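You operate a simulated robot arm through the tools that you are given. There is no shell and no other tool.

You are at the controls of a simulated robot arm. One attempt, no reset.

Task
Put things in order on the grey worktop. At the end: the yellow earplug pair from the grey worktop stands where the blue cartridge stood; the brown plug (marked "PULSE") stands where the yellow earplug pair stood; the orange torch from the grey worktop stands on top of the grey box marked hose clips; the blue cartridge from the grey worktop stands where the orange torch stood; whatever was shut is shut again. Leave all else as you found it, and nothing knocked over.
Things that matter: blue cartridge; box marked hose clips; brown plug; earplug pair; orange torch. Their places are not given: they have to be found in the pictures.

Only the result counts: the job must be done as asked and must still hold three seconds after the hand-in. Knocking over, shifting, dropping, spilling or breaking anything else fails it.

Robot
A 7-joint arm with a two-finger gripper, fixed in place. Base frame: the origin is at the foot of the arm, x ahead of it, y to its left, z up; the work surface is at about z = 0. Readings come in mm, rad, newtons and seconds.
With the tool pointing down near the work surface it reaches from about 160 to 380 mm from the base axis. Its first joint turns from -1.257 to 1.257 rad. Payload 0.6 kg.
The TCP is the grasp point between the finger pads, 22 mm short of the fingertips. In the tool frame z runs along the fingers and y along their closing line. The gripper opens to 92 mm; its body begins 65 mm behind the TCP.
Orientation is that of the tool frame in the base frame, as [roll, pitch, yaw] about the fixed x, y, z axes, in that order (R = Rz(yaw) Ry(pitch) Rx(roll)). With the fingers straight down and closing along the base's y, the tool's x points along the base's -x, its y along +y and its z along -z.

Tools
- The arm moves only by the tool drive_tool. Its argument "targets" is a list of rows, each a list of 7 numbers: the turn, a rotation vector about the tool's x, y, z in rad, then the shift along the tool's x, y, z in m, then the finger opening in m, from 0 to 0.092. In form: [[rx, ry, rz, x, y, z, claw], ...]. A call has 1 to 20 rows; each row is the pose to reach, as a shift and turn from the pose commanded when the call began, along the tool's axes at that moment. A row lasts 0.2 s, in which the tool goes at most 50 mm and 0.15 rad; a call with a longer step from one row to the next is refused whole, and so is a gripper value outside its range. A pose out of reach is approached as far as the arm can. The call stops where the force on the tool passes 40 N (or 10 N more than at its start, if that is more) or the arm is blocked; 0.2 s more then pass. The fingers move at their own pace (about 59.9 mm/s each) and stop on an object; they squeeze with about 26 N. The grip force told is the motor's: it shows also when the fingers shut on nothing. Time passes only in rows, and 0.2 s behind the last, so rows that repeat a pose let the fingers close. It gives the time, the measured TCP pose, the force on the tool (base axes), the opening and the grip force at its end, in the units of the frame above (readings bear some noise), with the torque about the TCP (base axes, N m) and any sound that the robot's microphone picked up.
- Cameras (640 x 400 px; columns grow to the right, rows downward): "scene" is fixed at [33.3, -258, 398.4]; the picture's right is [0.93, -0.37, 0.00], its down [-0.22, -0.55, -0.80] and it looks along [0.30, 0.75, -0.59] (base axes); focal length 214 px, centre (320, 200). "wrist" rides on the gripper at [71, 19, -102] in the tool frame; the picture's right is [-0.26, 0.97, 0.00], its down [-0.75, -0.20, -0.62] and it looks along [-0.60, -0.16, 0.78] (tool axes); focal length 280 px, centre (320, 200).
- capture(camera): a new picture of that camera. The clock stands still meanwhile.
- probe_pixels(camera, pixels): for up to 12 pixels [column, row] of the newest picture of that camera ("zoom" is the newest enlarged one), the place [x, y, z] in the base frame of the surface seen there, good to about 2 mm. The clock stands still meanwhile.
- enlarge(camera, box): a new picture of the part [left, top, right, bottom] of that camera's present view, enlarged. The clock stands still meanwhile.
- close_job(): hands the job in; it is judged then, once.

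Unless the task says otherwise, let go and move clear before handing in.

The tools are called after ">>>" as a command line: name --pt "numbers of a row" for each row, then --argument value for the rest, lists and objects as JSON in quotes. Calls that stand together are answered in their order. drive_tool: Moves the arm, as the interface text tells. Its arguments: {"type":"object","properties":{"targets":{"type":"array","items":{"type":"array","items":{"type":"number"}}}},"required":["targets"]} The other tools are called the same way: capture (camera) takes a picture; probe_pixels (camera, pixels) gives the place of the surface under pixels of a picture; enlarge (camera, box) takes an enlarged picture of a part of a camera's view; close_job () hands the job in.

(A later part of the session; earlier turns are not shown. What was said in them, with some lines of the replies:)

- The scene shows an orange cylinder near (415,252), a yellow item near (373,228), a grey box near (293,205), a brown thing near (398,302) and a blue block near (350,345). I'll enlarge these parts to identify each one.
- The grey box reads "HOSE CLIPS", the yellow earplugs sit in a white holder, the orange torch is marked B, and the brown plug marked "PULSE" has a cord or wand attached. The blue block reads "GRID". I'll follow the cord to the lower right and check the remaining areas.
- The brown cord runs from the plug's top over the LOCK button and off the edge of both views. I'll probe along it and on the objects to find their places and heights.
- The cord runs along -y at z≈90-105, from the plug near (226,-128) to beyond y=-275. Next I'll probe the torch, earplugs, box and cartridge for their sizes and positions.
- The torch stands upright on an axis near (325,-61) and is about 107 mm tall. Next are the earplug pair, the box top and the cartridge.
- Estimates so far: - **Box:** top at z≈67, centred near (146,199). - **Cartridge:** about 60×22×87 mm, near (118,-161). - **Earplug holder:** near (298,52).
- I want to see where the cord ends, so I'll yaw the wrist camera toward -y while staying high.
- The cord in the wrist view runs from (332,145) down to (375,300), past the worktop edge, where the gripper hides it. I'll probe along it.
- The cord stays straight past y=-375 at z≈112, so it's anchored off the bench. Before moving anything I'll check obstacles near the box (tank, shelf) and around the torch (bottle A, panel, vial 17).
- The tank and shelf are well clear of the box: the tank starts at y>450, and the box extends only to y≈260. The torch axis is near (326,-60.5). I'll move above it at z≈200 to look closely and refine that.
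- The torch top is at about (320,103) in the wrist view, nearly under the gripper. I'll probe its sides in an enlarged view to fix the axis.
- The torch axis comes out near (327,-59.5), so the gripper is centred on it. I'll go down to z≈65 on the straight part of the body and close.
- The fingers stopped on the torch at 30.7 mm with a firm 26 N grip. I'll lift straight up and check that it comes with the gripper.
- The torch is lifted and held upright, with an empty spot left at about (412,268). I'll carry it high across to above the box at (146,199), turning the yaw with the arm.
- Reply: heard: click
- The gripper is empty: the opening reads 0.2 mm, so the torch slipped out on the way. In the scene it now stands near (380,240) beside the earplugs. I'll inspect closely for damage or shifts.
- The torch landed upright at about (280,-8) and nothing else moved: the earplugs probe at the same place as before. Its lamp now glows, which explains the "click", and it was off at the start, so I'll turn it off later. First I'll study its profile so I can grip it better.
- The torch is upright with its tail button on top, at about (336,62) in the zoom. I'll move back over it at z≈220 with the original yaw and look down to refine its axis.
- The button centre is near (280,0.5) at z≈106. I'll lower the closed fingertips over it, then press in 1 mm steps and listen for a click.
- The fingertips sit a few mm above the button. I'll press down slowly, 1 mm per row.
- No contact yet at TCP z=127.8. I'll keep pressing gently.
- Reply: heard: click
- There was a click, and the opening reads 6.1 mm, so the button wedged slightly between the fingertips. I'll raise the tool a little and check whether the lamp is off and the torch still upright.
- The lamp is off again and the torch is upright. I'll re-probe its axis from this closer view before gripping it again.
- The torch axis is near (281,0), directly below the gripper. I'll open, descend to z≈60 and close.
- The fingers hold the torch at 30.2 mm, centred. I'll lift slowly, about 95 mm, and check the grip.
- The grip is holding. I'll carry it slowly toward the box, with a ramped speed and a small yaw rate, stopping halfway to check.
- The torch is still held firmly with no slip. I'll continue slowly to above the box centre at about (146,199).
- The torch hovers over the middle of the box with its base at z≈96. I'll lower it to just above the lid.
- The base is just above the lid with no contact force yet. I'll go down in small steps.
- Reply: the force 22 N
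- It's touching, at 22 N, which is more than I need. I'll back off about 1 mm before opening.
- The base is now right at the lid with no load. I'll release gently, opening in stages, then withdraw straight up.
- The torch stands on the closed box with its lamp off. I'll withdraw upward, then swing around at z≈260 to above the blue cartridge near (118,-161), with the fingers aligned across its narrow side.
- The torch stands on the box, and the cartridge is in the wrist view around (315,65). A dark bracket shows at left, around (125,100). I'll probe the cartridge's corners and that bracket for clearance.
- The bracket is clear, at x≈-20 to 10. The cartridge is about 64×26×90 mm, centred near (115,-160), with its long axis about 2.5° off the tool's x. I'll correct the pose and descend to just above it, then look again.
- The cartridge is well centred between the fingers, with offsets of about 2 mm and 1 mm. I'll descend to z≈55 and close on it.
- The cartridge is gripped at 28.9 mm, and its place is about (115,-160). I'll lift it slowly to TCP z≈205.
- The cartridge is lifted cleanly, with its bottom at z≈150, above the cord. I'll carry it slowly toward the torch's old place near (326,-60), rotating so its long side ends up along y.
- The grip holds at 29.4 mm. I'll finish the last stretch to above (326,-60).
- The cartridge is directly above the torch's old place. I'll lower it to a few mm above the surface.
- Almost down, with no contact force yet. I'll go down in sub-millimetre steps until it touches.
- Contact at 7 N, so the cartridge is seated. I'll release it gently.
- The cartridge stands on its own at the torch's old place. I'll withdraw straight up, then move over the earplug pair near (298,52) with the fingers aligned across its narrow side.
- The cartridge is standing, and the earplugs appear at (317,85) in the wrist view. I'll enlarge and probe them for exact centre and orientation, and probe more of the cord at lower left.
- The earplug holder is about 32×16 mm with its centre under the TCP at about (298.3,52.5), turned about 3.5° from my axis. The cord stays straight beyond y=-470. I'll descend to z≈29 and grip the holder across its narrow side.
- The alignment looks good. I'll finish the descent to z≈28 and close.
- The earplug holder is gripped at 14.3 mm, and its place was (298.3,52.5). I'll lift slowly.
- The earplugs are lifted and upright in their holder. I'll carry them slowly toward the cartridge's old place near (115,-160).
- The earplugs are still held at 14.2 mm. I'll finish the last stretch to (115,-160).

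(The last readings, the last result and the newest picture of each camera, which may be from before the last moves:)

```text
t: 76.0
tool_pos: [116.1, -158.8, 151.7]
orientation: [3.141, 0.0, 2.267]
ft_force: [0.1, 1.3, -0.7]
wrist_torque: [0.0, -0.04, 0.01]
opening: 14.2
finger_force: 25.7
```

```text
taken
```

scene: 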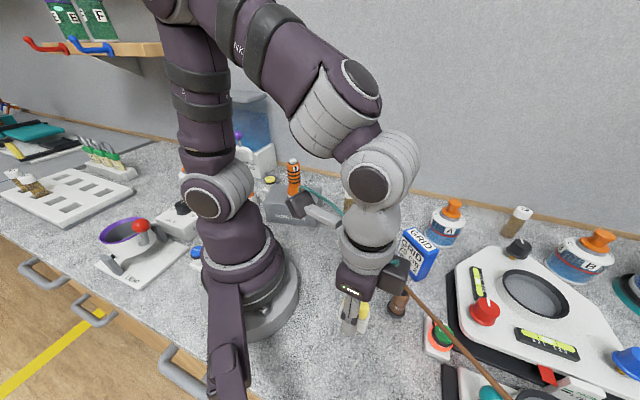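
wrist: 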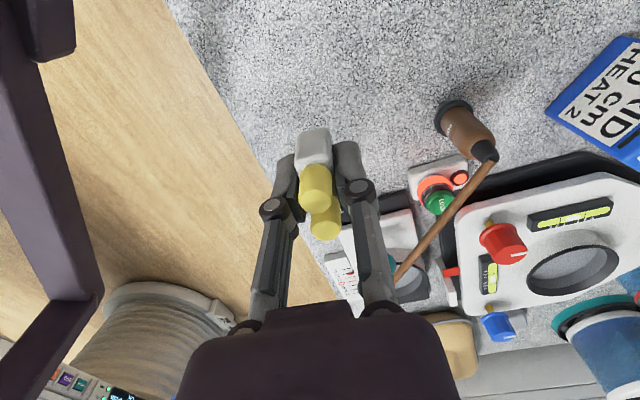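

The earplugs are above the cartridge's old place. I'll lower them to about 3 mm above the surface.

>>> drive_tool --pt "0 0 0 0 0 0.004 0.0" --pt "0 0 0 0 0 0.012 0.0" --pt "0 0 0 0 0 0.024 0.0" --pt "0 0 0 0 0 0.037 0.0" --pt "0 0 0 0 0 0.05 0.0" --pt "0 0 0 0 0 0.063 0.0" --pt "0 0 0 0 0 0.076 0.0" --pt "0 0 0 0 0 0.089 0.0" --pt "0 0 0 0 0 0.1 0.0" --pt "0 0 0 0 0 0.109 0.0" --pt "0 0 0 0 0 0.115 0.0" --pt "0 0 0 0 0 0.118 0.0" --pt "0 0 0 0 0 0.1195 0.0" --pt "0 0 0 0 0 0.1195 0.0"

>>> enlarge --camera "scene" --box '[300, 270, 420, 400]'

>>> capture --camera "wrist"

```text
t: 79.0
tool_pos: [115.6, -158.5, 28.9]
orientation: [3.141, -0.002, 2.268]
ft_force: [0.3, 0.2, -0.1]
wrist_torque: [0.0, 0.01, -0.02]
opening: 14.4
finger_force: 26.6
```

```text
3.08 times, centred on (360, 335) of scene
```

zoom: 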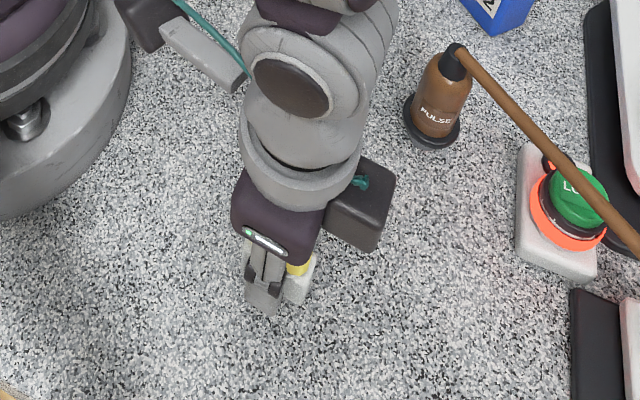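

```text
taken
```

wrist: 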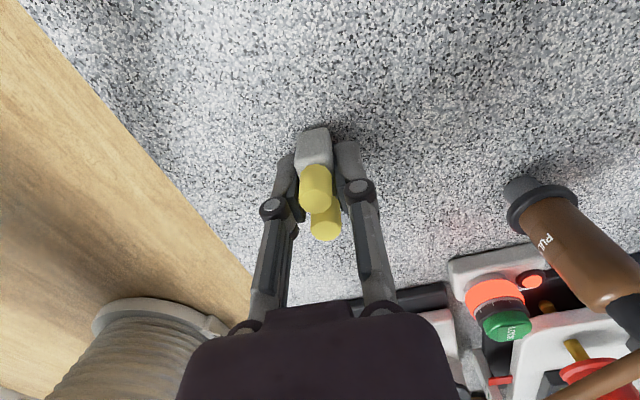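

>>> drive_tool --pt "0 0 0 0 0 0.0006 0.0" --pt "0 0 0 0 0 0.0012 0.0" --pt "0 0 0 0 0 0.0012 0.0"

```text
t: 79.8
tool_pos: [114.5, -159.5, 29.7]
orientation: [-3.141, 0.0, 2.27]
ft_force: [0.6, -0.3, 0.7]
wrist_torque: [-0.01, -0.03, -0.01]
opening: 14.3
finger_force: 26.5
```

No contact yet. I'll take a few more sub-millimetre steps.

>>> drive_tool --pt "0 0 0 0 0 0.0006 0.0" --pt "0 0 0 0 0 0.0012 0.0" --pt "0 0 0 0 0 0.0012 0.0"

```text
t: 80.6
tool_pos: [114.4, -158.4, 28.1]
orientation: [-3.142, -0.001, 2.27]
ft_force: [0.4, 0.3, 0.2]
wrist_torque: [0.01, -0.01, -0.04]
opening: 14.3
finger_force: 25.7
```

>>> drive_tool --pt "0 0 0 0 0 0.0005 0.0" --pt "0 0 0 0 0 0.001 0.0" --pt "0 0 0 0 0 0.001 0.0"

```text
t: 81.4
tool_pos: [114.9, -158.8, 27.6]
orientation: [-3.141, 0.0, 2.269]
ft_force: [0.3, -0.9, 3.6]
wrist_torque: [-0.02, 0.02, 0.0]
opening: 14.2
finger_force: 26.2
```

Contact at 3.6 N, so the holder is down. I'll release it gently.

>>> drive_tool --pt "0 0 0 0 0 -0.0002 0.0" --pt "0 0 0 0 0 -0.0002 0.017" --pt "0 0 0 0 0 -0.0002 0.022" --pt "0 0 0 0 0 -0.0002 0.03" --pt "0 0 0 0 0 -0.0002 0.045" --pt "0 0 0 0 0 -0.0002 0.055" --pt "0 0 0 0 0 -0.0002 0.055"

>>> capture --camera "wrist"

>>> enlarge --camera "scene" --box '[300, 270, 420, 400]'

```text
t: 83.0
tool_pos: [113.7, -159.8, 27.8]
orientation: [-3.142, 0.002, 2.271]
ft_force: [-0.1, 0.2, 0.0]
wrist_torque: [0.01, 0.02, 0.01]
opening: 55.2
finger_force: 0.0
```

```text
taken
```

wrist: 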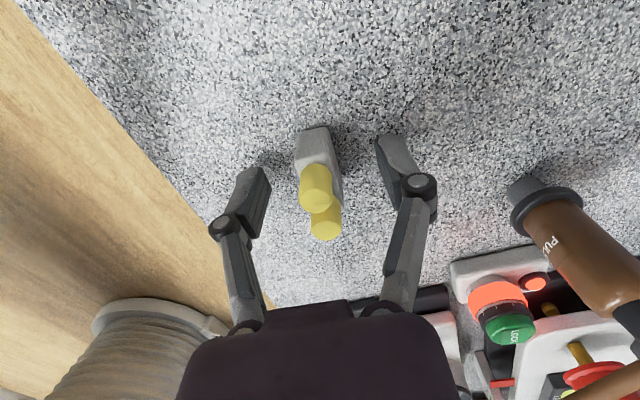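

```text
3.08 times, centred on (360, 335) of scene
```

zoom: 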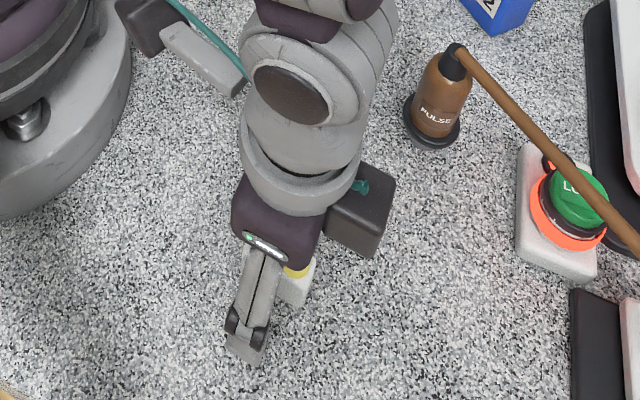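

The holder stands free. I'll rise straight up and then study the brown plug closely before touching it.

>>> drive_tool --pt "0 0 0 0 0 -0.01 0.055" --pt "0 0 0 0 0 -0.03 0.055" --pt "0 0 0 0 0 -0.065 0.055" --pt "0 0 0 0 0 -0.105 0.055" --pt "0 0 0 0 0 -0.145 0.055" --pt "0 0 0 0 0 -0.17 0.055" --pt "0 0 0 0 0 -0.17 0.055"

>>> capture --camera "scene"

>>> capture --camera "wrist"

>>> enlarge --camera "scene" --box '[375, 275, 435, 325]'

>>> enlarge --camera "wrist" --box '[380, 60, 520, 200]'

```text
t: 84.6
tool_pos: [115.3, -161.8, 199.6]
orientation: [-3.141, 0.0, 2.268]
ft_force: [0.0, 0.3, -0.9]
wrist_torque: [0.01, -0.01, 0.02]
opening: 55.1
finger_force: 0.1
```

```text
taken
```

scene: 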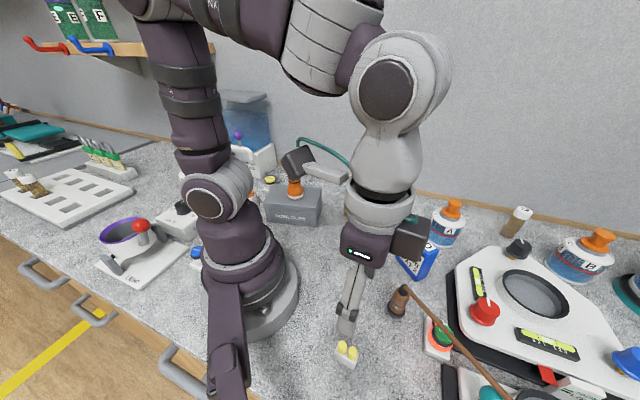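

```text
taken
```

wrist: 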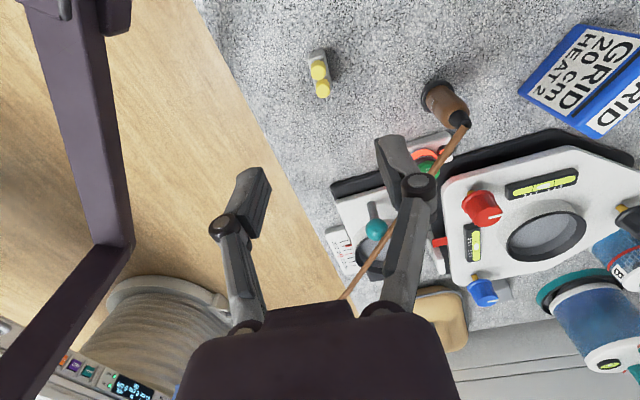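

```text
8.00 times, centred on (405, 300) of scene
```

zoom: 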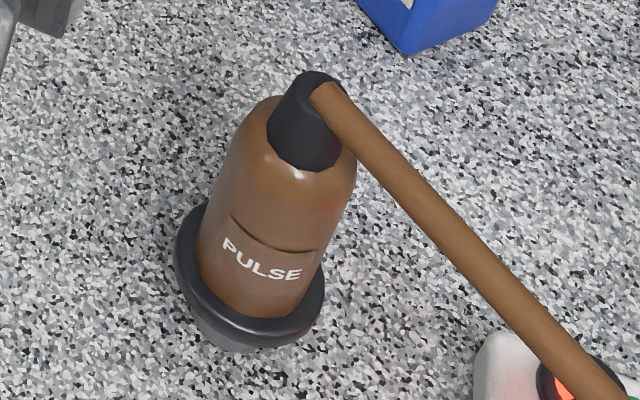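

```text
2.86 times, centred on (450, 130) of wrist
```

zoom: 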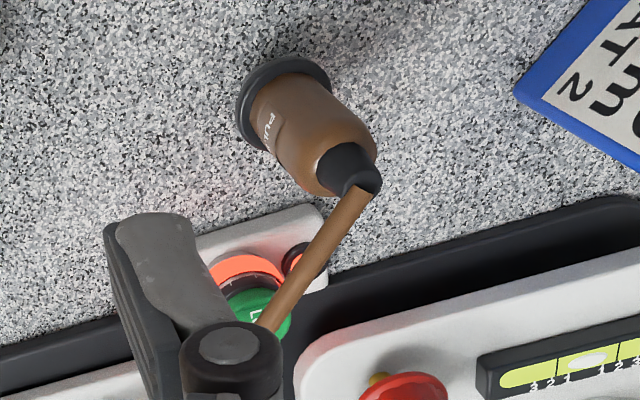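

The earplugs stand at the cartridge's old place. The plug has a grey foot, a dark flange at z≈20, a brown body about 28 mm wide and a black neck where the cord attaches. I'll move above it with the fingers closing along x, so the cord passes between them.

>>> drive_tool --pt "0 0 0.116 -0.0086 0.0177 0 0.06" --pt "0 0 0.232 -0.0171 0.0355 0 0.06" --pt "0 0 0.349 -0.0257 0.0532 0 0.06" --pt "0 0 0.465 -0.0342 0.0709 0 0.06" --pt "0 0 0.581 -0.0428 0.0887 0 0.06" --pt "0 0 0.697 -0.0513 0.1064 0 0.06" --pt "0 0 0.697 -0.0513 0.1064 0 0.06" --pt "0 0 0.697 -0.0513 0.1064 0 0.06"

>>> capture --camera "wrist"

>>> enlarge --camera "wrist" --box '[260, 40, 400, 180]'

>>> enlarge --camera "scene" --box '[320, 200, 480, 390]'

```text
t: 86.4
tool_pos: [230.1, -129.5, 198.2]
orientation: [3.14, -0.001, 1.571]
ft_force: [0.6, 0.0, -0.4]
wrist_torque: [0.0, 0.02, 0.01]
opening: 60.1
finger_force: 0.1
```

```text
taken
```

wrist: 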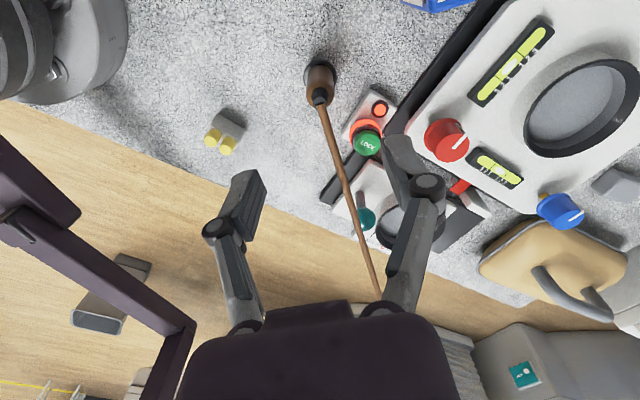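

```text
2.86 times, centred on (330, 110) of wrist
```

zoom: 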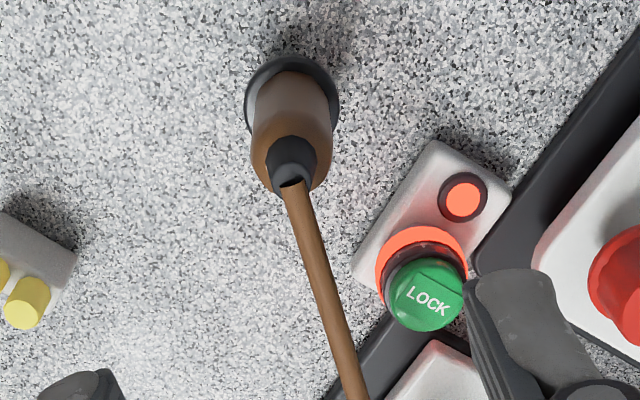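

```text
2.11 times, centred on (400, 295) of scene
```

zoom: 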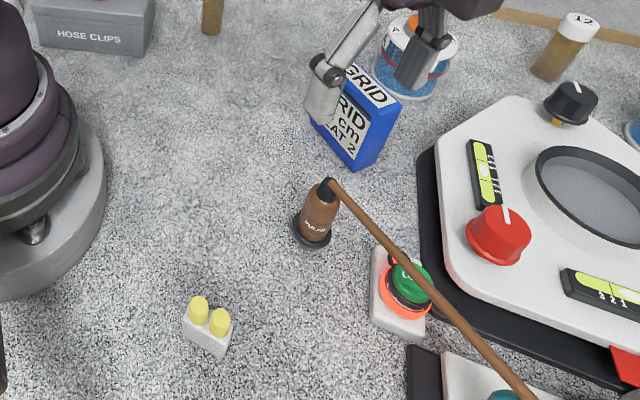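

The plug's axis is about 2 mm toward +y of the TCP, near (230.5,-127.5). The LOCK base corner is clear of the finger path. I'll descend to z≈50, above the flange, with the fingers straddling the cord.

>>> drive_tool --pt "0 0 0 0.002 0.0005 0.025 0.06" --pt "0 0 0 0.002 0.0005 0.05 0.06" --pt "0 0 0 0.002 0.0005 0.075 0.06" --pt "0 0 0 0.002 0.0005 0.1 0.06" --pt "0 0 0 0.002 0.0005 0.12 0.06" --pt "0 0 0 0.002 0.0005 0.13 0.06" --pt "0 0 0 0.002 0.0005 0.13 0.06"

>>> capture --camera "wrist"

>>> enlarge --camera "scene" --box '[350, 220, 470, 350]'

```text
t: 88.0
tool_pos: [230.9, -129.4, 68.6]
orientation: [-3.14, -0.001, 1.571]
ft_force: [0.0, 0.5, 0.1]
wrist_torque: [0.02, -0.04, -0.01]
opening: 59.8
finger_force: 0.1
```

```text
taken
```

wrist: 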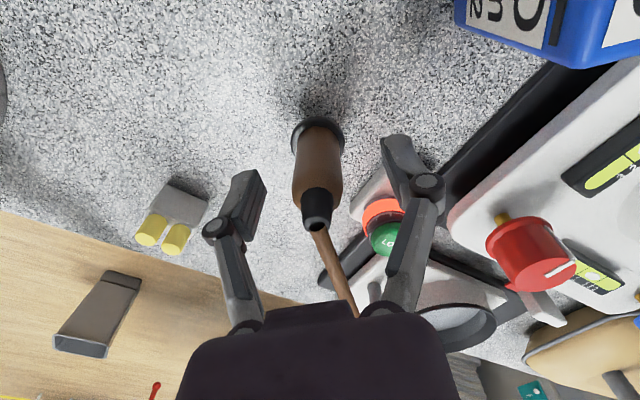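

```text
3.08 times, centred on (410, 285) of scene
```

zoom: 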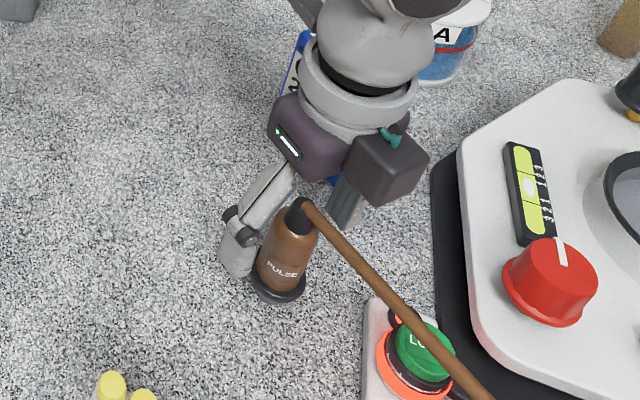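

The fingers straddle the plug with the cord running between them. I'll finish the descent to z≈50 and close.

>>> drive_tool --pt "0 0 0 0 -0.0005 0.008 0.06" --pt "0 0 0 0 -0.0005 0.015 0.06" --pt "0 0 0 0 -0.0005 0.018 0.06" --pt "0 0 0 0 -0.0005 0.018 0.048" --pt "0 0 0 0 -0.0005 0.018 0.04" --pt "0 0 0 0 -0.0005 0.018 0.033" --pt "0 0 0 0 -0.0005 0.018 0.027" --pt "0 0 0 0 -0.0005 0.018 0.02" --pt "0 0 0 0 -0.0005 0.018 0.01" --pt "0 0 0 0 -0.0005 0.018 0.0" --pt "0 0 0 0 -0.0005 0.018 0.0"

>>> capture --camera "wrist"

>>> enlarge --camera "scene" --box '[350, 220, 470, 350]'

```text
t: 90.4
tool_pos: [229.9, -127.6, 49.1]
orientation: [3.141, -0.001, 1.572]
ft_force: [-0.2, 0.3, 2.1]
wrist_torque: [0.01, 0.02, -0.02]
opening: 23.1
finger_force: 26.0
```

```text
taken
```

wrist: 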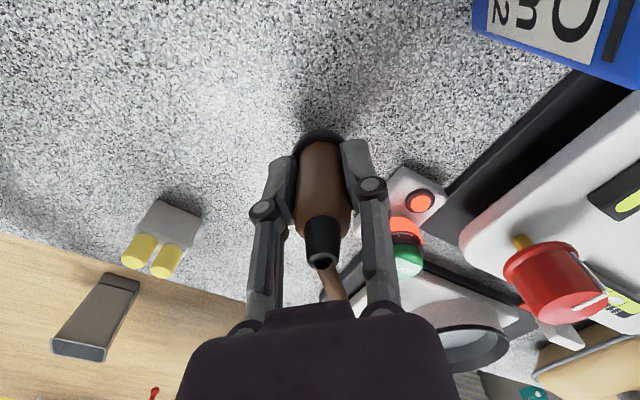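

```text
3.08 times, centred on (410, 285) of scene
```

zoom: 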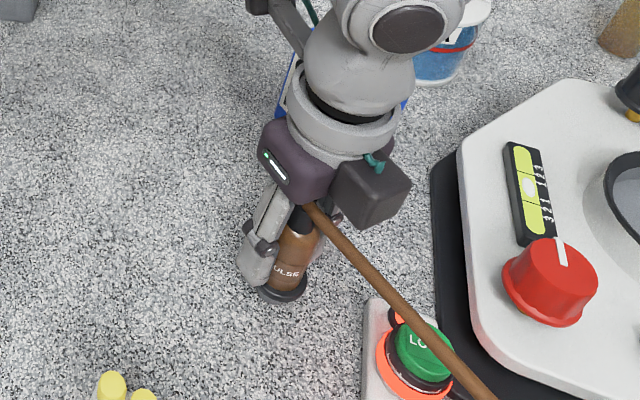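

The plug is gripped at 23.1 mm. I'll lift just a little at first and watch the force, in case it sits in a socket or the cord pulls.

>>> drive_tool --pt "0 0 0 0 0 -0.001 0.0" --pt "0 0 0 0 0 -0.003 0.0" --pt "0 0 0 0 0 -0.006 0.0" --pt "0 0 0 0 0 -0.01 0.0" --pt "0 0 0 0 0 -0.01 0.0"

>>> enlarge --camera "scene" --box '[350, 220, 470, 350]'

```text
t: 91.6
tool_pos: [230.7, -127.8, 59.3]
orientation: [-3.141, 0.0, 1.571]
ft_force: [0.2, -0.4, 0.3]
wrist_torque: [-0.03, -0.01, 0.04]
opening: 23.0
finger_force: 25.9
```

```text
3.08 times, centred on (410, 285) of scene
```

zoom: 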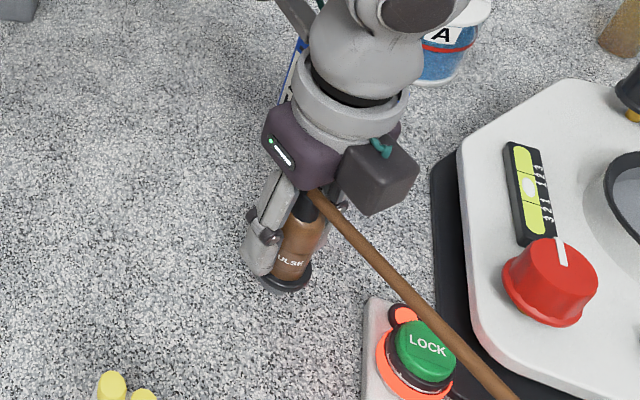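

The plug lifts freely with no pull from the cord. I'll raise it to about 35 mm and carry it about 40 mm toward the earplugs' old place, checking the cord tension and grip.

>>> drive_tool --pt "0 0 0 0 0 -0.005 0.0" --pt "0 0 0 0 0 -0.012 0.0" --pt "0 0 0 0 0 -0.02 0.0" --pt "0 0 0 0 0 -0.025 0.0" --pt "0 0 0 0.001 0.0004 -0.025 0.0" --pt "0 0 0 0.004 0.0012 -0.025 0.0" --pt "0 0 0 0.009 0.003 -0.025 0.0" --pt "0 0 0 0.016 0.005 -0.025 0.0" --pt "0 0 0 0.024 0.008 -0.025 0.0" --pt "0 0 0 0.032 0.011 -0.025 0.0" --pt "0 0 0 0.037 0.013 -0.025 0.0" --pt "0 0 0 0.039 0.014 -0.025 0.0" --pt "0 0 0 0.039 0.014 -0.025 0.0"

>>> capture --camera "scene"

>>> capture --camera "wrist"

```text
t: 94.4
tool_pos: [243.0, -88.4, 84.3]
orientation: [3.141, 0.0, 1.572]
ft_force: [-0.5, -0.4, -0.8]
wrist_torque: [0.0, 0.01, 0.02]
opening: 22.8
finger_force: 26.2
```

```text
taken
```

scene: 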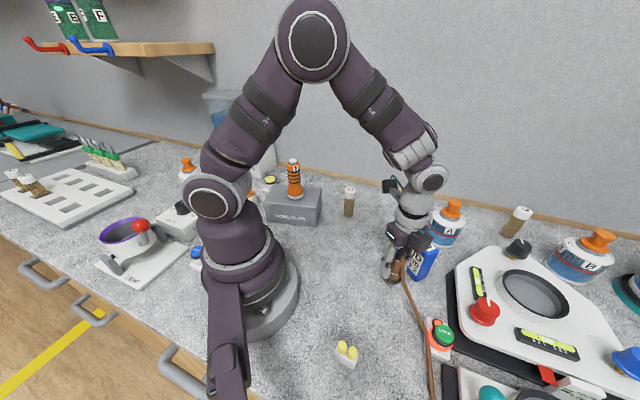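

```text
taken
```

wrist: 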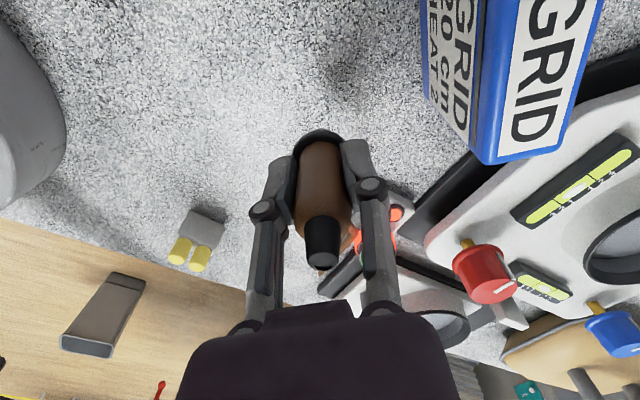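

The plug is held with no extra force, but the cord now takes a different, curved course, seen from (403,278) to (432,400) in the scene. I'll inspect where it lies.

>>> enlarge --camera "scene" --box '[370, 240, 520, 400]'

>>> probe_pixels --camera "scene" --pixels '[[403, 281], [408, 292], [414, 305], [420, 318], [425, 332], [428, 346], [430, 360], [431, 375], [432, 390], [433, 398]]'

```text
2.50 times, centred on (445, 320) of scene
```

zoom: 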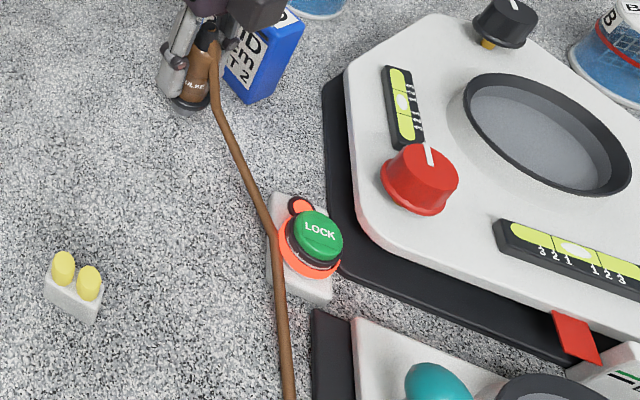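

```text
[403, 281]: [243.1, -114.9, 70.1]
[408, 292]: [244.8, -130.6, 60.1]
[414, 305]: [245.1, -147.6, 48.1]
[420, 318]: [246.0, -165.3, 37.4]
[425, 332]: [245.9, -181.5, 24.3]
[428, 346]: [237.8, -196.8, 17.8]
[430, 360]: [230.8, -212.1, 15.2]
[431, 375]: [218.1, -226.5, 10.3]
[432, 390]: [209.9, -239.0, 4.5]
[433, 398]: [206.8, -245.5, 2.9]
```

The cord has gone slack. It now drapes from the plug's neck down to the bench at about (207,-245,3), near its front edge and clear of the LOCK button and everything I've placed. The force is near zero, so I'll continue slowly, half the remaining way first.

>>> drive_tool --pt "0 0 0 0.0014 0.0006 0 0.0" --pt "0 0 0 0.0042 0.0017 0 0.0" --pt "0 0 0 0.0099 0.0039 0 0.0" --pt "0 0 0 0.0183 0.0072 0 0.0" --pt "0 0 0 0.0282 0.011 0 0.0" --pt "0 0 0 0.0381 0.0149 0 0.0" --pt "0 0 0 0.0479 0.0187 0 0.0" --pt "0 0 0 0.0578 0.0226 0 0.0" --pt "0 0 0 0.0649 0.0253 0 0.0" --pt "0 0 0 0.0691 0.027 0 0.0" --pt "0 0 0 0.0705 0.0275 0 0.0" --pt "0 0 0 0.0705 0.0275 0 0.0"

>>> capture --camera "scene"

>>> capture --camera "wrist"

```text
t: 97.0
tool_pos: [271.2, -19.1, 84.5]
orientation: [-3.14, 0.002, 1.573]
ft_force: [-0.1, 0.4, -0.2]
wrist_torque: [0.0, 0.02, -0.02]
opening: 22.8
finger_force: 25.3
```

```text
taken
```

scene: 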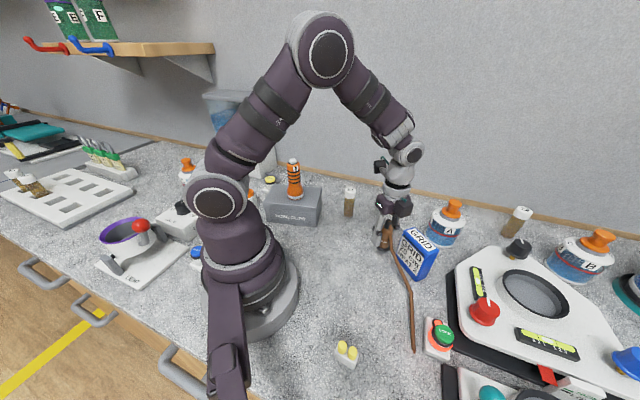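

```text
taken
```

wrist: 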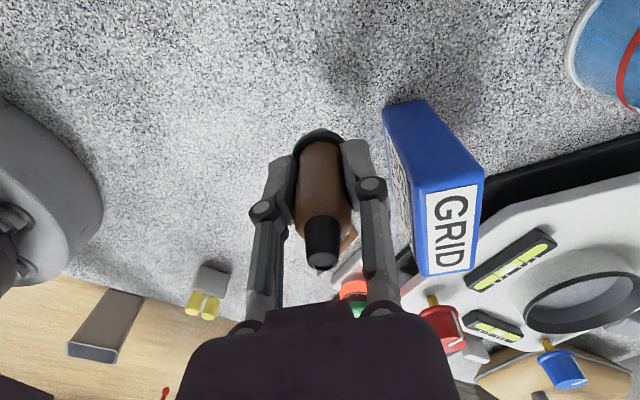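

The plug is still held, but in the scene the cord now seems to end at about (412,350) on the bench, so its end is free. I'll look closer and probe.

>>> enlarge --camera "scene" --box '[360, 210, 480, 370]'

>>> probe_pixels --camera "scene" --pixels '[[391, 247], [396, 262], [402, 275], [408, 287], [411, 300], [411, 315], [412, 330], [413, 345], [413, 351]]'

>>> enlarge --camera "scene" --box '[420, 290, 640, 400]'

```text
2.50 times, centred on (420, 290) of scene
```

zoom: 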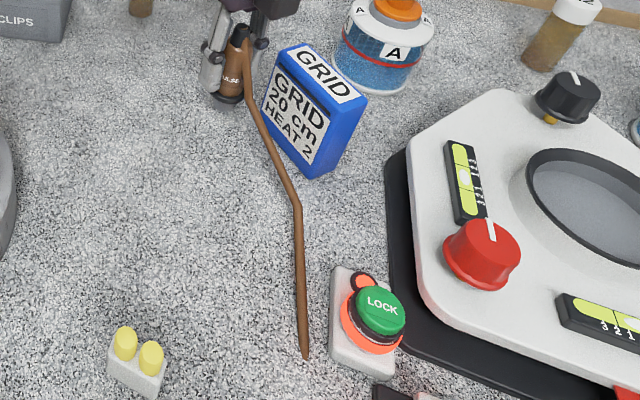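

```text
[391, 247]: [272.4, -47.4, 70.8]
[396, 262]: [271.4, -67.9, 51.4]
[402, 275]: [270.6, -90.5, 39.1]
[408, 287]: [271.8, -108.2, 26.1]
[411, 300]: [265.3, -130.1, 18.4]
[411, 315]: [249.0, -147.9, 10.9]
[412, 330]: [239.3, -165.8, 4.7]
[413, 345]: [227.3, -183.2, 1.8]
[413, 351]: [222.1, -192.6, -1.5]
```

```text
2.91 times, centred on (530, 345) of scene
```

zoom: 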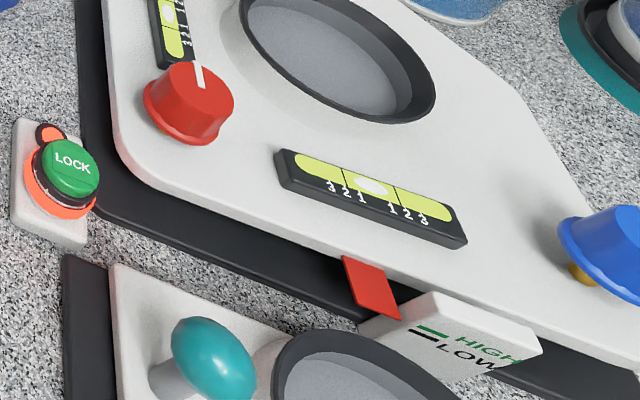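

The plug is steady in the grip, and the slack cord trails across free bench, about 40 mm from the cartridge. To keep it away from the cartridge, I'll go straight along +y first, then along +x to the earplugs' old place.

>>> drive_tool --pt "0 0 0 0.001 0 0 0.0" --pt "0 0 0 0.004 0 0 0.0" --pt "0 0 0 0.009 0 0 0.0" --pt "0 0 0 0.017 0 0 0.0" --pt "0 0 0 0.026 0 0 0.0" --pt "0 0 0 0.035 0 0 0.0" --pt "0 0 0 0.044 0 0 0.0" --pt "0 0 0 0.053 0.001 0 0.0" --pt "0 0 0 0.061 0.004 0 0.0" --pt "0 0 0 0.067 0.008 0 0.0" --pt "0 0 0 0.071 0.014 0 0.0" --pt "0 0 0 0.0718 0.02 0 0.0" --pt "0 0 0 0.0718 0.024 0 0.0" --pt "0 0 0 0.0718 0.0265 0 0.0" --pt "0 0 0 0.0718 0.0273 0 0.0" --pt "0 0 0 0.0718 0.0273 0 0.0"

>>> capture --camera "scene"

>>> capture --camera "wrist"

>>> enlarge --camera "scene" --box '[340, 170, 480, 350]'

```text
t: 100.4
tool_pos: [297.4, 52.9, 84.4]
orientation: [3.14, 0.001, 1.573]
ft_force: [-0.4, 1.0, -0.3]
wrist_torque: [0.01, -0.02, 0.01]
opening: 22.6
finger_force: 26.1
```

```text
taken
```

scene: 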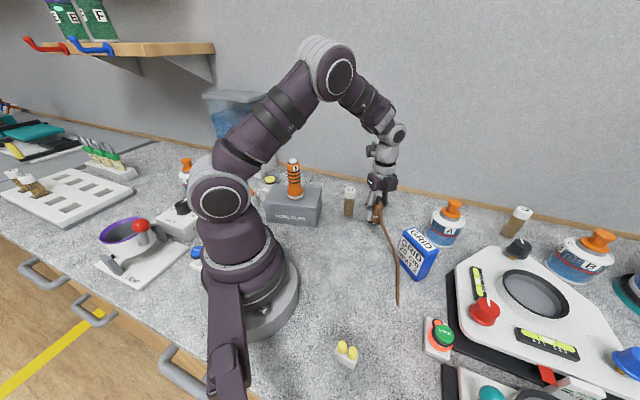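

```text
taken
```

wrist: 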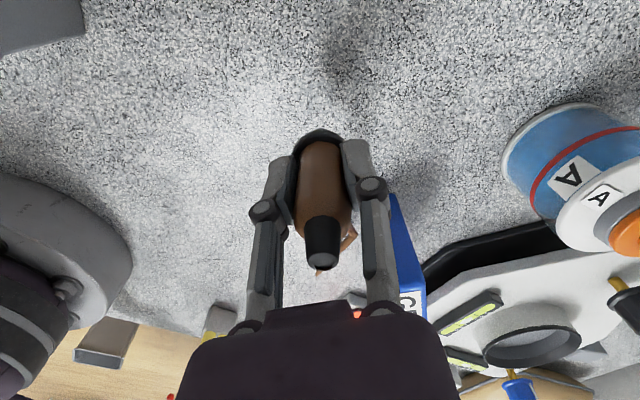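

```text
2.22 times, centred on (410, 260) of scene
```

zoom: 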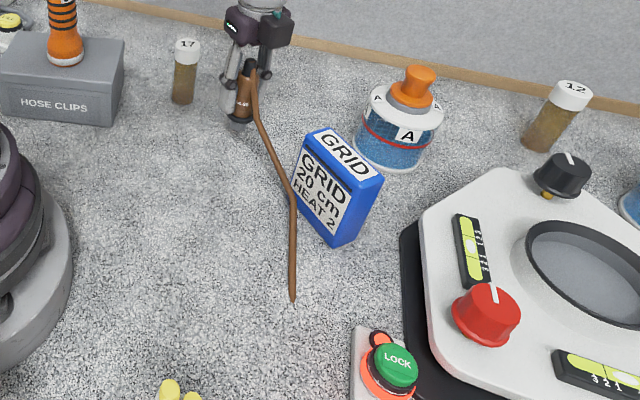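

The plug is above the earplugs' old place and the cord has followed. It looks close to the cartridge near zoom (293,195), so I'll probe its distance from the cartridge before lowering.

>>> probe_pixels --camera "zoom" --pixels '[[251, 75], [254, 100], [262, 125], [274, 155], [285, 180], [294, 205], [294, 230], [293, 255], [292, 280], [292, 298], [296, 180], [300, 195]]'

>>> enlarge --camera "scene" --box '[360, 190, 450, 310]'

```text
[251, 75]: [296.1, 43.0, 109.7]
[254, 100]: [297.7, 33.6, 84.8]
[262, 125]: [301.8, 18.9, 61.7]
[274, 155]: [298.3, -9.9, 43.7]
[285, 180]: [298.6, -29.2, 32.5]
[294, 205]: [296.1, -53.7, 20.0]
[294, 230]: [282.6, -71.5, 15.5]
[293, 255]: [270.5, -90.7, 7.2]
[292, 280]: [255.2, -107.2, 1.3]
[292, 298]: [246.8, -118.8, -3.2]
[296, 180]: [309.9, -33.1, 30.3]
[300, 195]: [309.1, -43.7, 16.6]
```

```text
3.33 times, centred on (405, 250) of scene
```

zoom: 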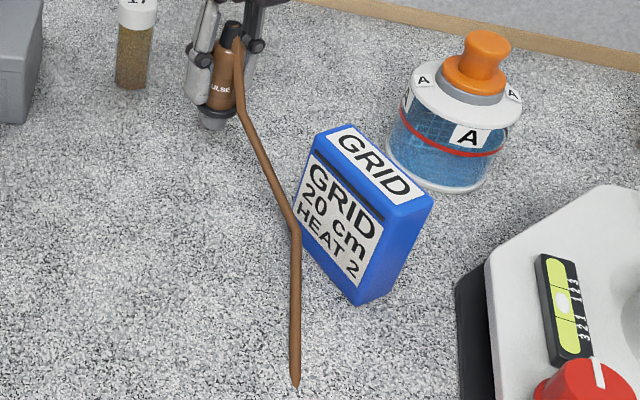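

The nearest cord point is about (296,-54), roughly 10 mm clear of the cartridge face at x≈309, and lowering won't bring it closer. I'll lower the plug to just above the surface.

>>> drive_tool --pt "0 0 0 0 0.0005 0.003 0.0" --pt "0 0 0 0 0.0005 0.008 0.0" --pt "0 0 0 0 0.0005 0.015 0.0" --pt "0 0 0 0 0.0005 0.022 0.0" --pt "0 0 0 0 0.0005 0.028 0.0" --pt "0 0 0 0 0.0005 0.031 0.0" --pt "0 0 0 0 0.0005 0.0325 0.0" --pt "0 0 0 0 0.0005 0.0325 0.0"

>>> enlarge --camera "scene" --box '[340, 180, 450, 310]'

```text
t: 102.2
tool_pos: [297.5, 53.7, 52.8]
orientation: [-3.14, 0.002, 1.572]
ft_force: [0.2, -0.4, -0.8]
wrist_torque: [-0.05, 0.0, 0.01]
opening: 22.9
finger_force: 25.7
```

```text
3.08 times, centred on (395, 245) of scene
```

zoom: 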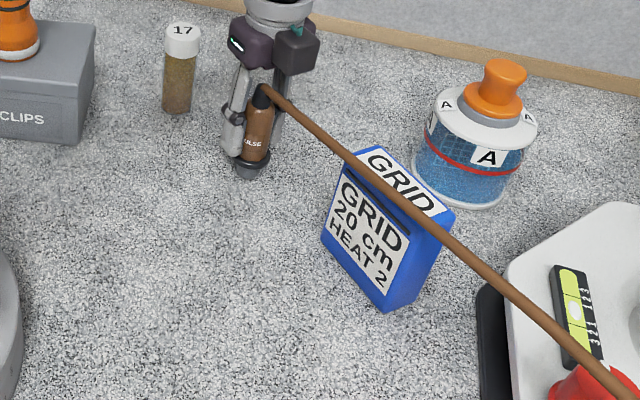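

The cord has straightened out again now that the plug is low, and it runs off toward the lower right past the cartridge. I'll probe its line to check clearance from the cartridge top and the knobs.

>>> probe_pixels --camera "zoom" --pixels '[[275, 97], [300, 117], [330, 142], [360, 167], [390, 192], [420, 218], [450, 243], [480, 268], [520, 302], [560, 335], [600, 370], [632, 397]]'

>>> capture --camera "scene"

>>> capture --camera "wrist"

```text
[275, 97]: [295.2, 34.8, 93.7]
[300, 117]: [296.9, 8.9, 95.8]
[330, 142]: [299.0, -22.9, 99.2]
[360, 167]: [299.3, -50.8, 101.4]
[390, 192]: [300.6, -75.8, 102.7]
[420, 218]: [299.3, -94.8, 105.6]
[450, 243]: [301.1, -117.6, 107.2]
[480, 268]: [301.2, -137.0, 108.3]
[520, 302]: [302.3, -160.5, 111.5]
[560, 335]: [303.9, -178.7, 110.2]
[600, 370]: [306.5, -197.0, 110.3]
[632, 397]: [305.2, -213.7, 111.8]
```

```text
taken
```

scene: 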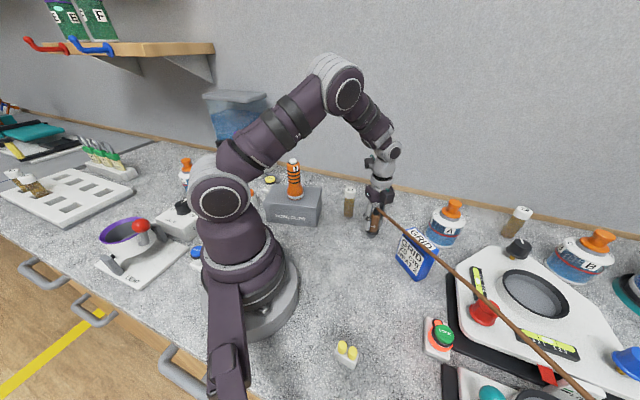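

```text
taken
```

wrist: 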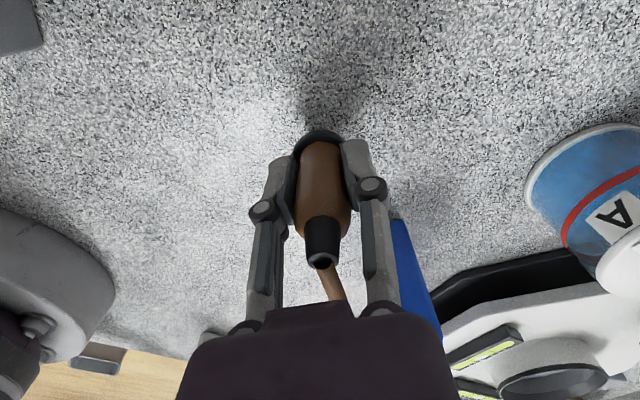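

The cord runs straight at z≈94–112 and x≈295–306. That's above the cartridge top (z≈90), beside it, and well above the knobs, so nothing touches. I'll seat the plug with small steps.

>>> drive_tool --pt "0 0 0 0 0 0.0008 0.0" --pt "0 0 0 0 0 0.0016 0.0" --pt "0 0 0 0 0 0.0016 0.0"

```text
t: 103.0
tool_pos: [298.2, 52.6, 51.6]
orientation: [3.14, 0.0, 1.573]
ft_force: [-0.1, -0.3, -0.2]
wrist_torque: [-0.02, -0.02, -0.03]
opening: 22.8
finger_force: 25.3
```

>>> drive_tool --pt "0 0 0 0 0 0.0006 0.0" --pt "0 0 0 0 0 0.0012 0.0" --pt "0 0 0 0 0 0.0012 0.0"

```text
t: 103.8
tool_pos: [297.9, 51.9, 49.1]
orientation: [3.141, 0.0, 1.573]
ft_force: [0.4, -0.9, 1.2]
wrist_torque: [-0.04, -0.01, 0.0]
opening: 22.6
finger_force: 26.0
```

>>> drive_tool --pt "0 0 0 0 0 0.0005 0.0" --pt "0 0 0 0 0 0.001 0.0" --pt "0 0 0 0 0 0.001 0.0"

```text
t: 104.6
tool_pos: [298.2, 52.7, 48.7]
orientation: [3.14, 0.0, 1.571]
ft_force: [0.0, -4.3, 19.8]
wrist_torque: [-0.21, -0.01, 0.03]
opening: 22.7
finger_force: 26.0
```

Firm contact now, at 20 N. I'll back off slightly and release in small stages, keeping the fingers close in case the plug leans.

>>> drive_tool --pt "0 0 0 0 0 -0.0006 0.0" --pt "0 0 0 0 0 -0.0007 0.0" --pt "0 0 0 0 0 -0.0007 0.024" --pt "0 0 0 0 0 -0.0007 0.026" --pt "0 0 0 0 0 -0.0007 0.028" --pt "0 0 0 0 0 -0.0007 0.03" --pt "0 0 0 0 0 -0.0007 0.03"

>>> capture --camera "wrist"

>>> enlarge --camera "scene" --box '[340, 180, 450, 310]'

```text
t: 106.2
tool_pos: [298.6, 52.2, 50.1]
orientation: [-3.141, 0.0, 1.574]
ft_force: [-0.3, 0.3, -0.5]
wrist_torque: [0.01, 0.0, 0.0]
opening: 30.2
finger_force: 0.0
```

```text
taken
```

wrist: 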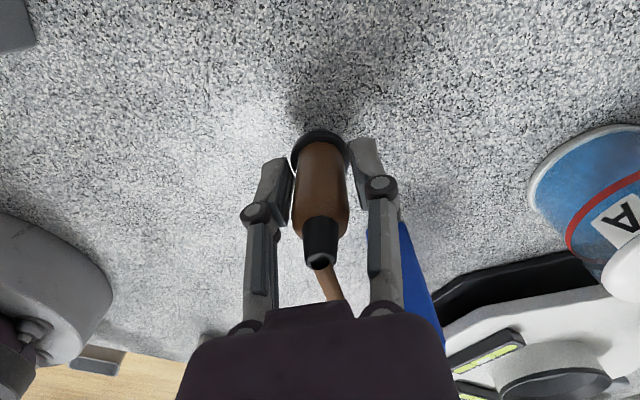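

```text
3.08 times, centred on (395, 245) of scene
```

zoom: 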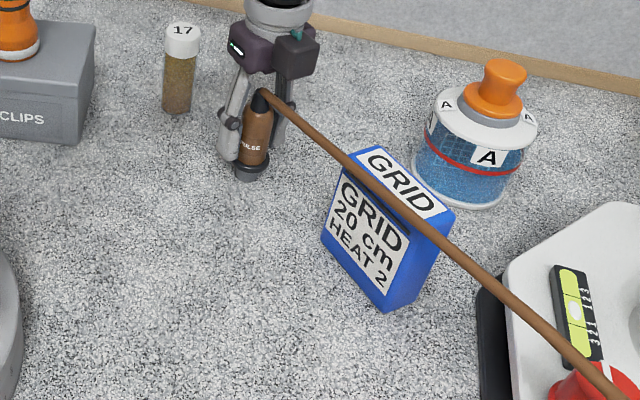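

The plug stands by itself with the fingers 3–4 mm off on each side. I'll open further and withdraw straight up, keeping the cord between the fingers.

>>> drive_tool --pt "0 0 0 0 0 0 0.04" --pt "0 0 0 0 0 0 0.055" --pt "0 0 0 0 0 0 0.06" --pt "0 0 0 0 0 -0.01 0.06" --pt "0 0 0 0 0 -0.03 0.06" --pt "0 0 0 0 0 -0.055 0.06" --pt "0 0 0 0 0 -0.085 0.06" --pt "0 0 0 0 0 -0.12 0.06" --pt "0 0 0 0 0 -0.155 0.06" --pt "0 0 0 0 0 -0.18 0.06" --pt "0 0 0 0 0 -0.18 0.06"

>>> capture --camera "scene"

>>> capture --camera "wrist"

```text
t: 108.6
tool_pos: [296.9, 53.1, 229.8]
orientation: [-3.141, 0.001, 1.572]
ft_force: [-1.0, 0.1, -0.1]
wrist_torque: [0.05, -0.01, -0.02]
opening: 59.9
finger_force: 0.0
```

```text
taken
```

scene: 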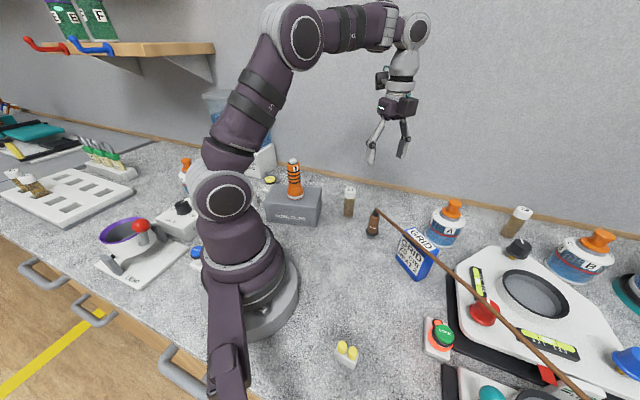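

```text
taken
```

wrist: 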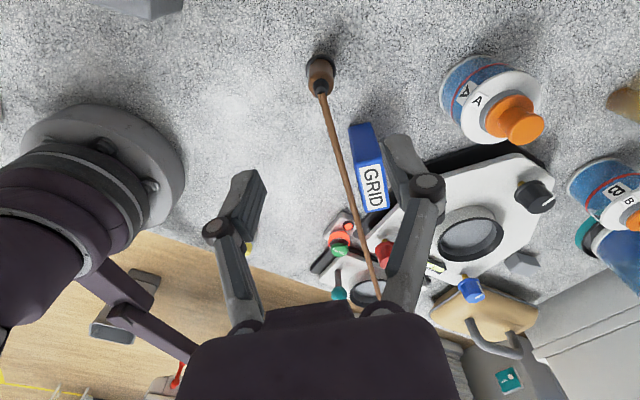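

All four items are in place and the hand is clear. I'll verify everything in enlarged views and with probes before handing in.

>>> enlarge --camera "scene" --box '[240, 140, 400, 250]'

>>> enlarge --camera "scene" --box '[310, 200, 480, 390]'

>>> probe_pixels --camera "scene" --pixels '[[320, 190], [266, 203], [315, 207], [280, 188], [294, 175], [294, 190], [342, 344], [352, 350], [346, 360], [410, 235], [372, 225], [371, 233]]'

>>> probe_pixels --camera "wrist" --pixels '[[320, 85], [322, 93], [352, 130], [374, 124], [387, 207], [364, 212], [372, 185], [321, 70], [370, 160]]'

```text
3.64 times, centred on (320, 195) of scene
```

zoom: 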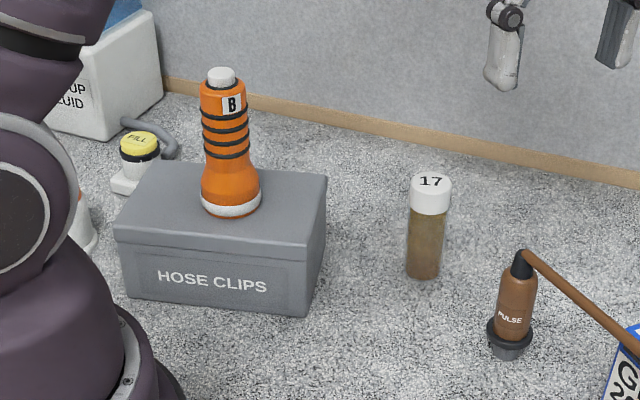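

```text
2.11 times, centred on (395, 295) of scene
```

zoom: 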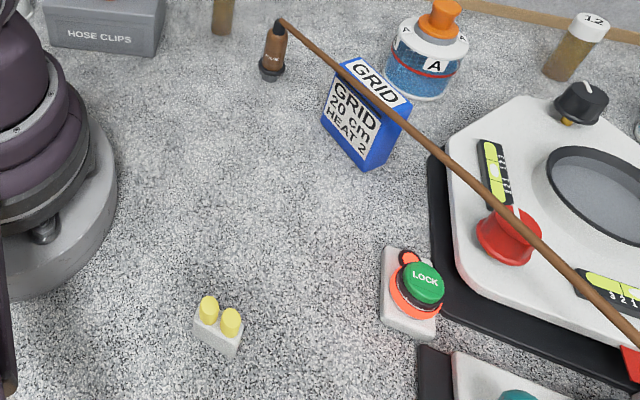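

```text
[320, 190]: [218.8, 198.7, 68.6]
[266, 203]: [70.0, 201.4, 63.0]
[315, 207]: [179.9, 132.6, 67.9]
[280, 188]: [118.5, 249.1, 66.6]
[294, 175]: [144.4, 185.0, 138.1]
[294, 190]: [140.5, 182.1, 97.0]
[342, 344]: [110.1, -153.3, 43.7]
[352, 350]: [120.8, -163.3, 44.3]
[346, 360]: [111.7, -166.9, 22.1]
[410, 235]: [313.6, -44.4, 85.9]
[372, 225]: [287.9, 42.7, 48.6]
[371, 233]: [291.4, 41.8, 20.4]
```

```text
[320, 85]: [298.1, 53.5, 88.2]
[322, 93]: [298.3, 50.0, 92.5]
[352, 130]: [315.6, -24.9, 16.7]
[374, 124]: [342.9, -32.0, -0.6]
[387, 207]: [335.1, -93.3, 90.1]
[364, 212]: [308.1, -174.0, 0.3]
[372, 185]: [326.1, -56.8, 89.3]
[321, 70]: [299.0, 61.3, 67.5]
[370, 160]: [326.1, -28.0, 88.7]
```

Everything checks out:
- **Torch:** upright on the closed, unmoved hose clips box, lamp off.
- **Cartridge:** centred near (326,-60).
- **Earplugs:** upright near (116,-159).
- **Plug:** stands at about (298,52).

The other items look as they did at the start and the gripper is open and well clear, so I'm handing in.

>>> close_job

```text
The job is handed in.
```

I moved all four items to the places you asked for and handed the job in; no verdict came back. One thing went wrong on the way: the torch slipped out of the gripper once.

- **Torch:** it stands upright on the closed hose clips box. When it slipped, it landed upright on the worktop, nothing else moved, and its lamp switched on. I pressed the button to turn the lamp off again, then carried it more slowly.
- **Blue cartridge:** it stands where the torch stood. I turned it so its long side runs left to right (along y), to keep it clear of the plug's cord.
- **Earplug pair:** it stands upright in its holder where the cartridge stood.
- **Brown plug ("PULSE"):** it stands where the earplugs stood. Its cord moved with it and now passes about 10 mm to the side of the cartridge, just above its top, without touching.

The hose clips box did not move and its lid stayed closed. The other items looked unchanged in the final pictures.
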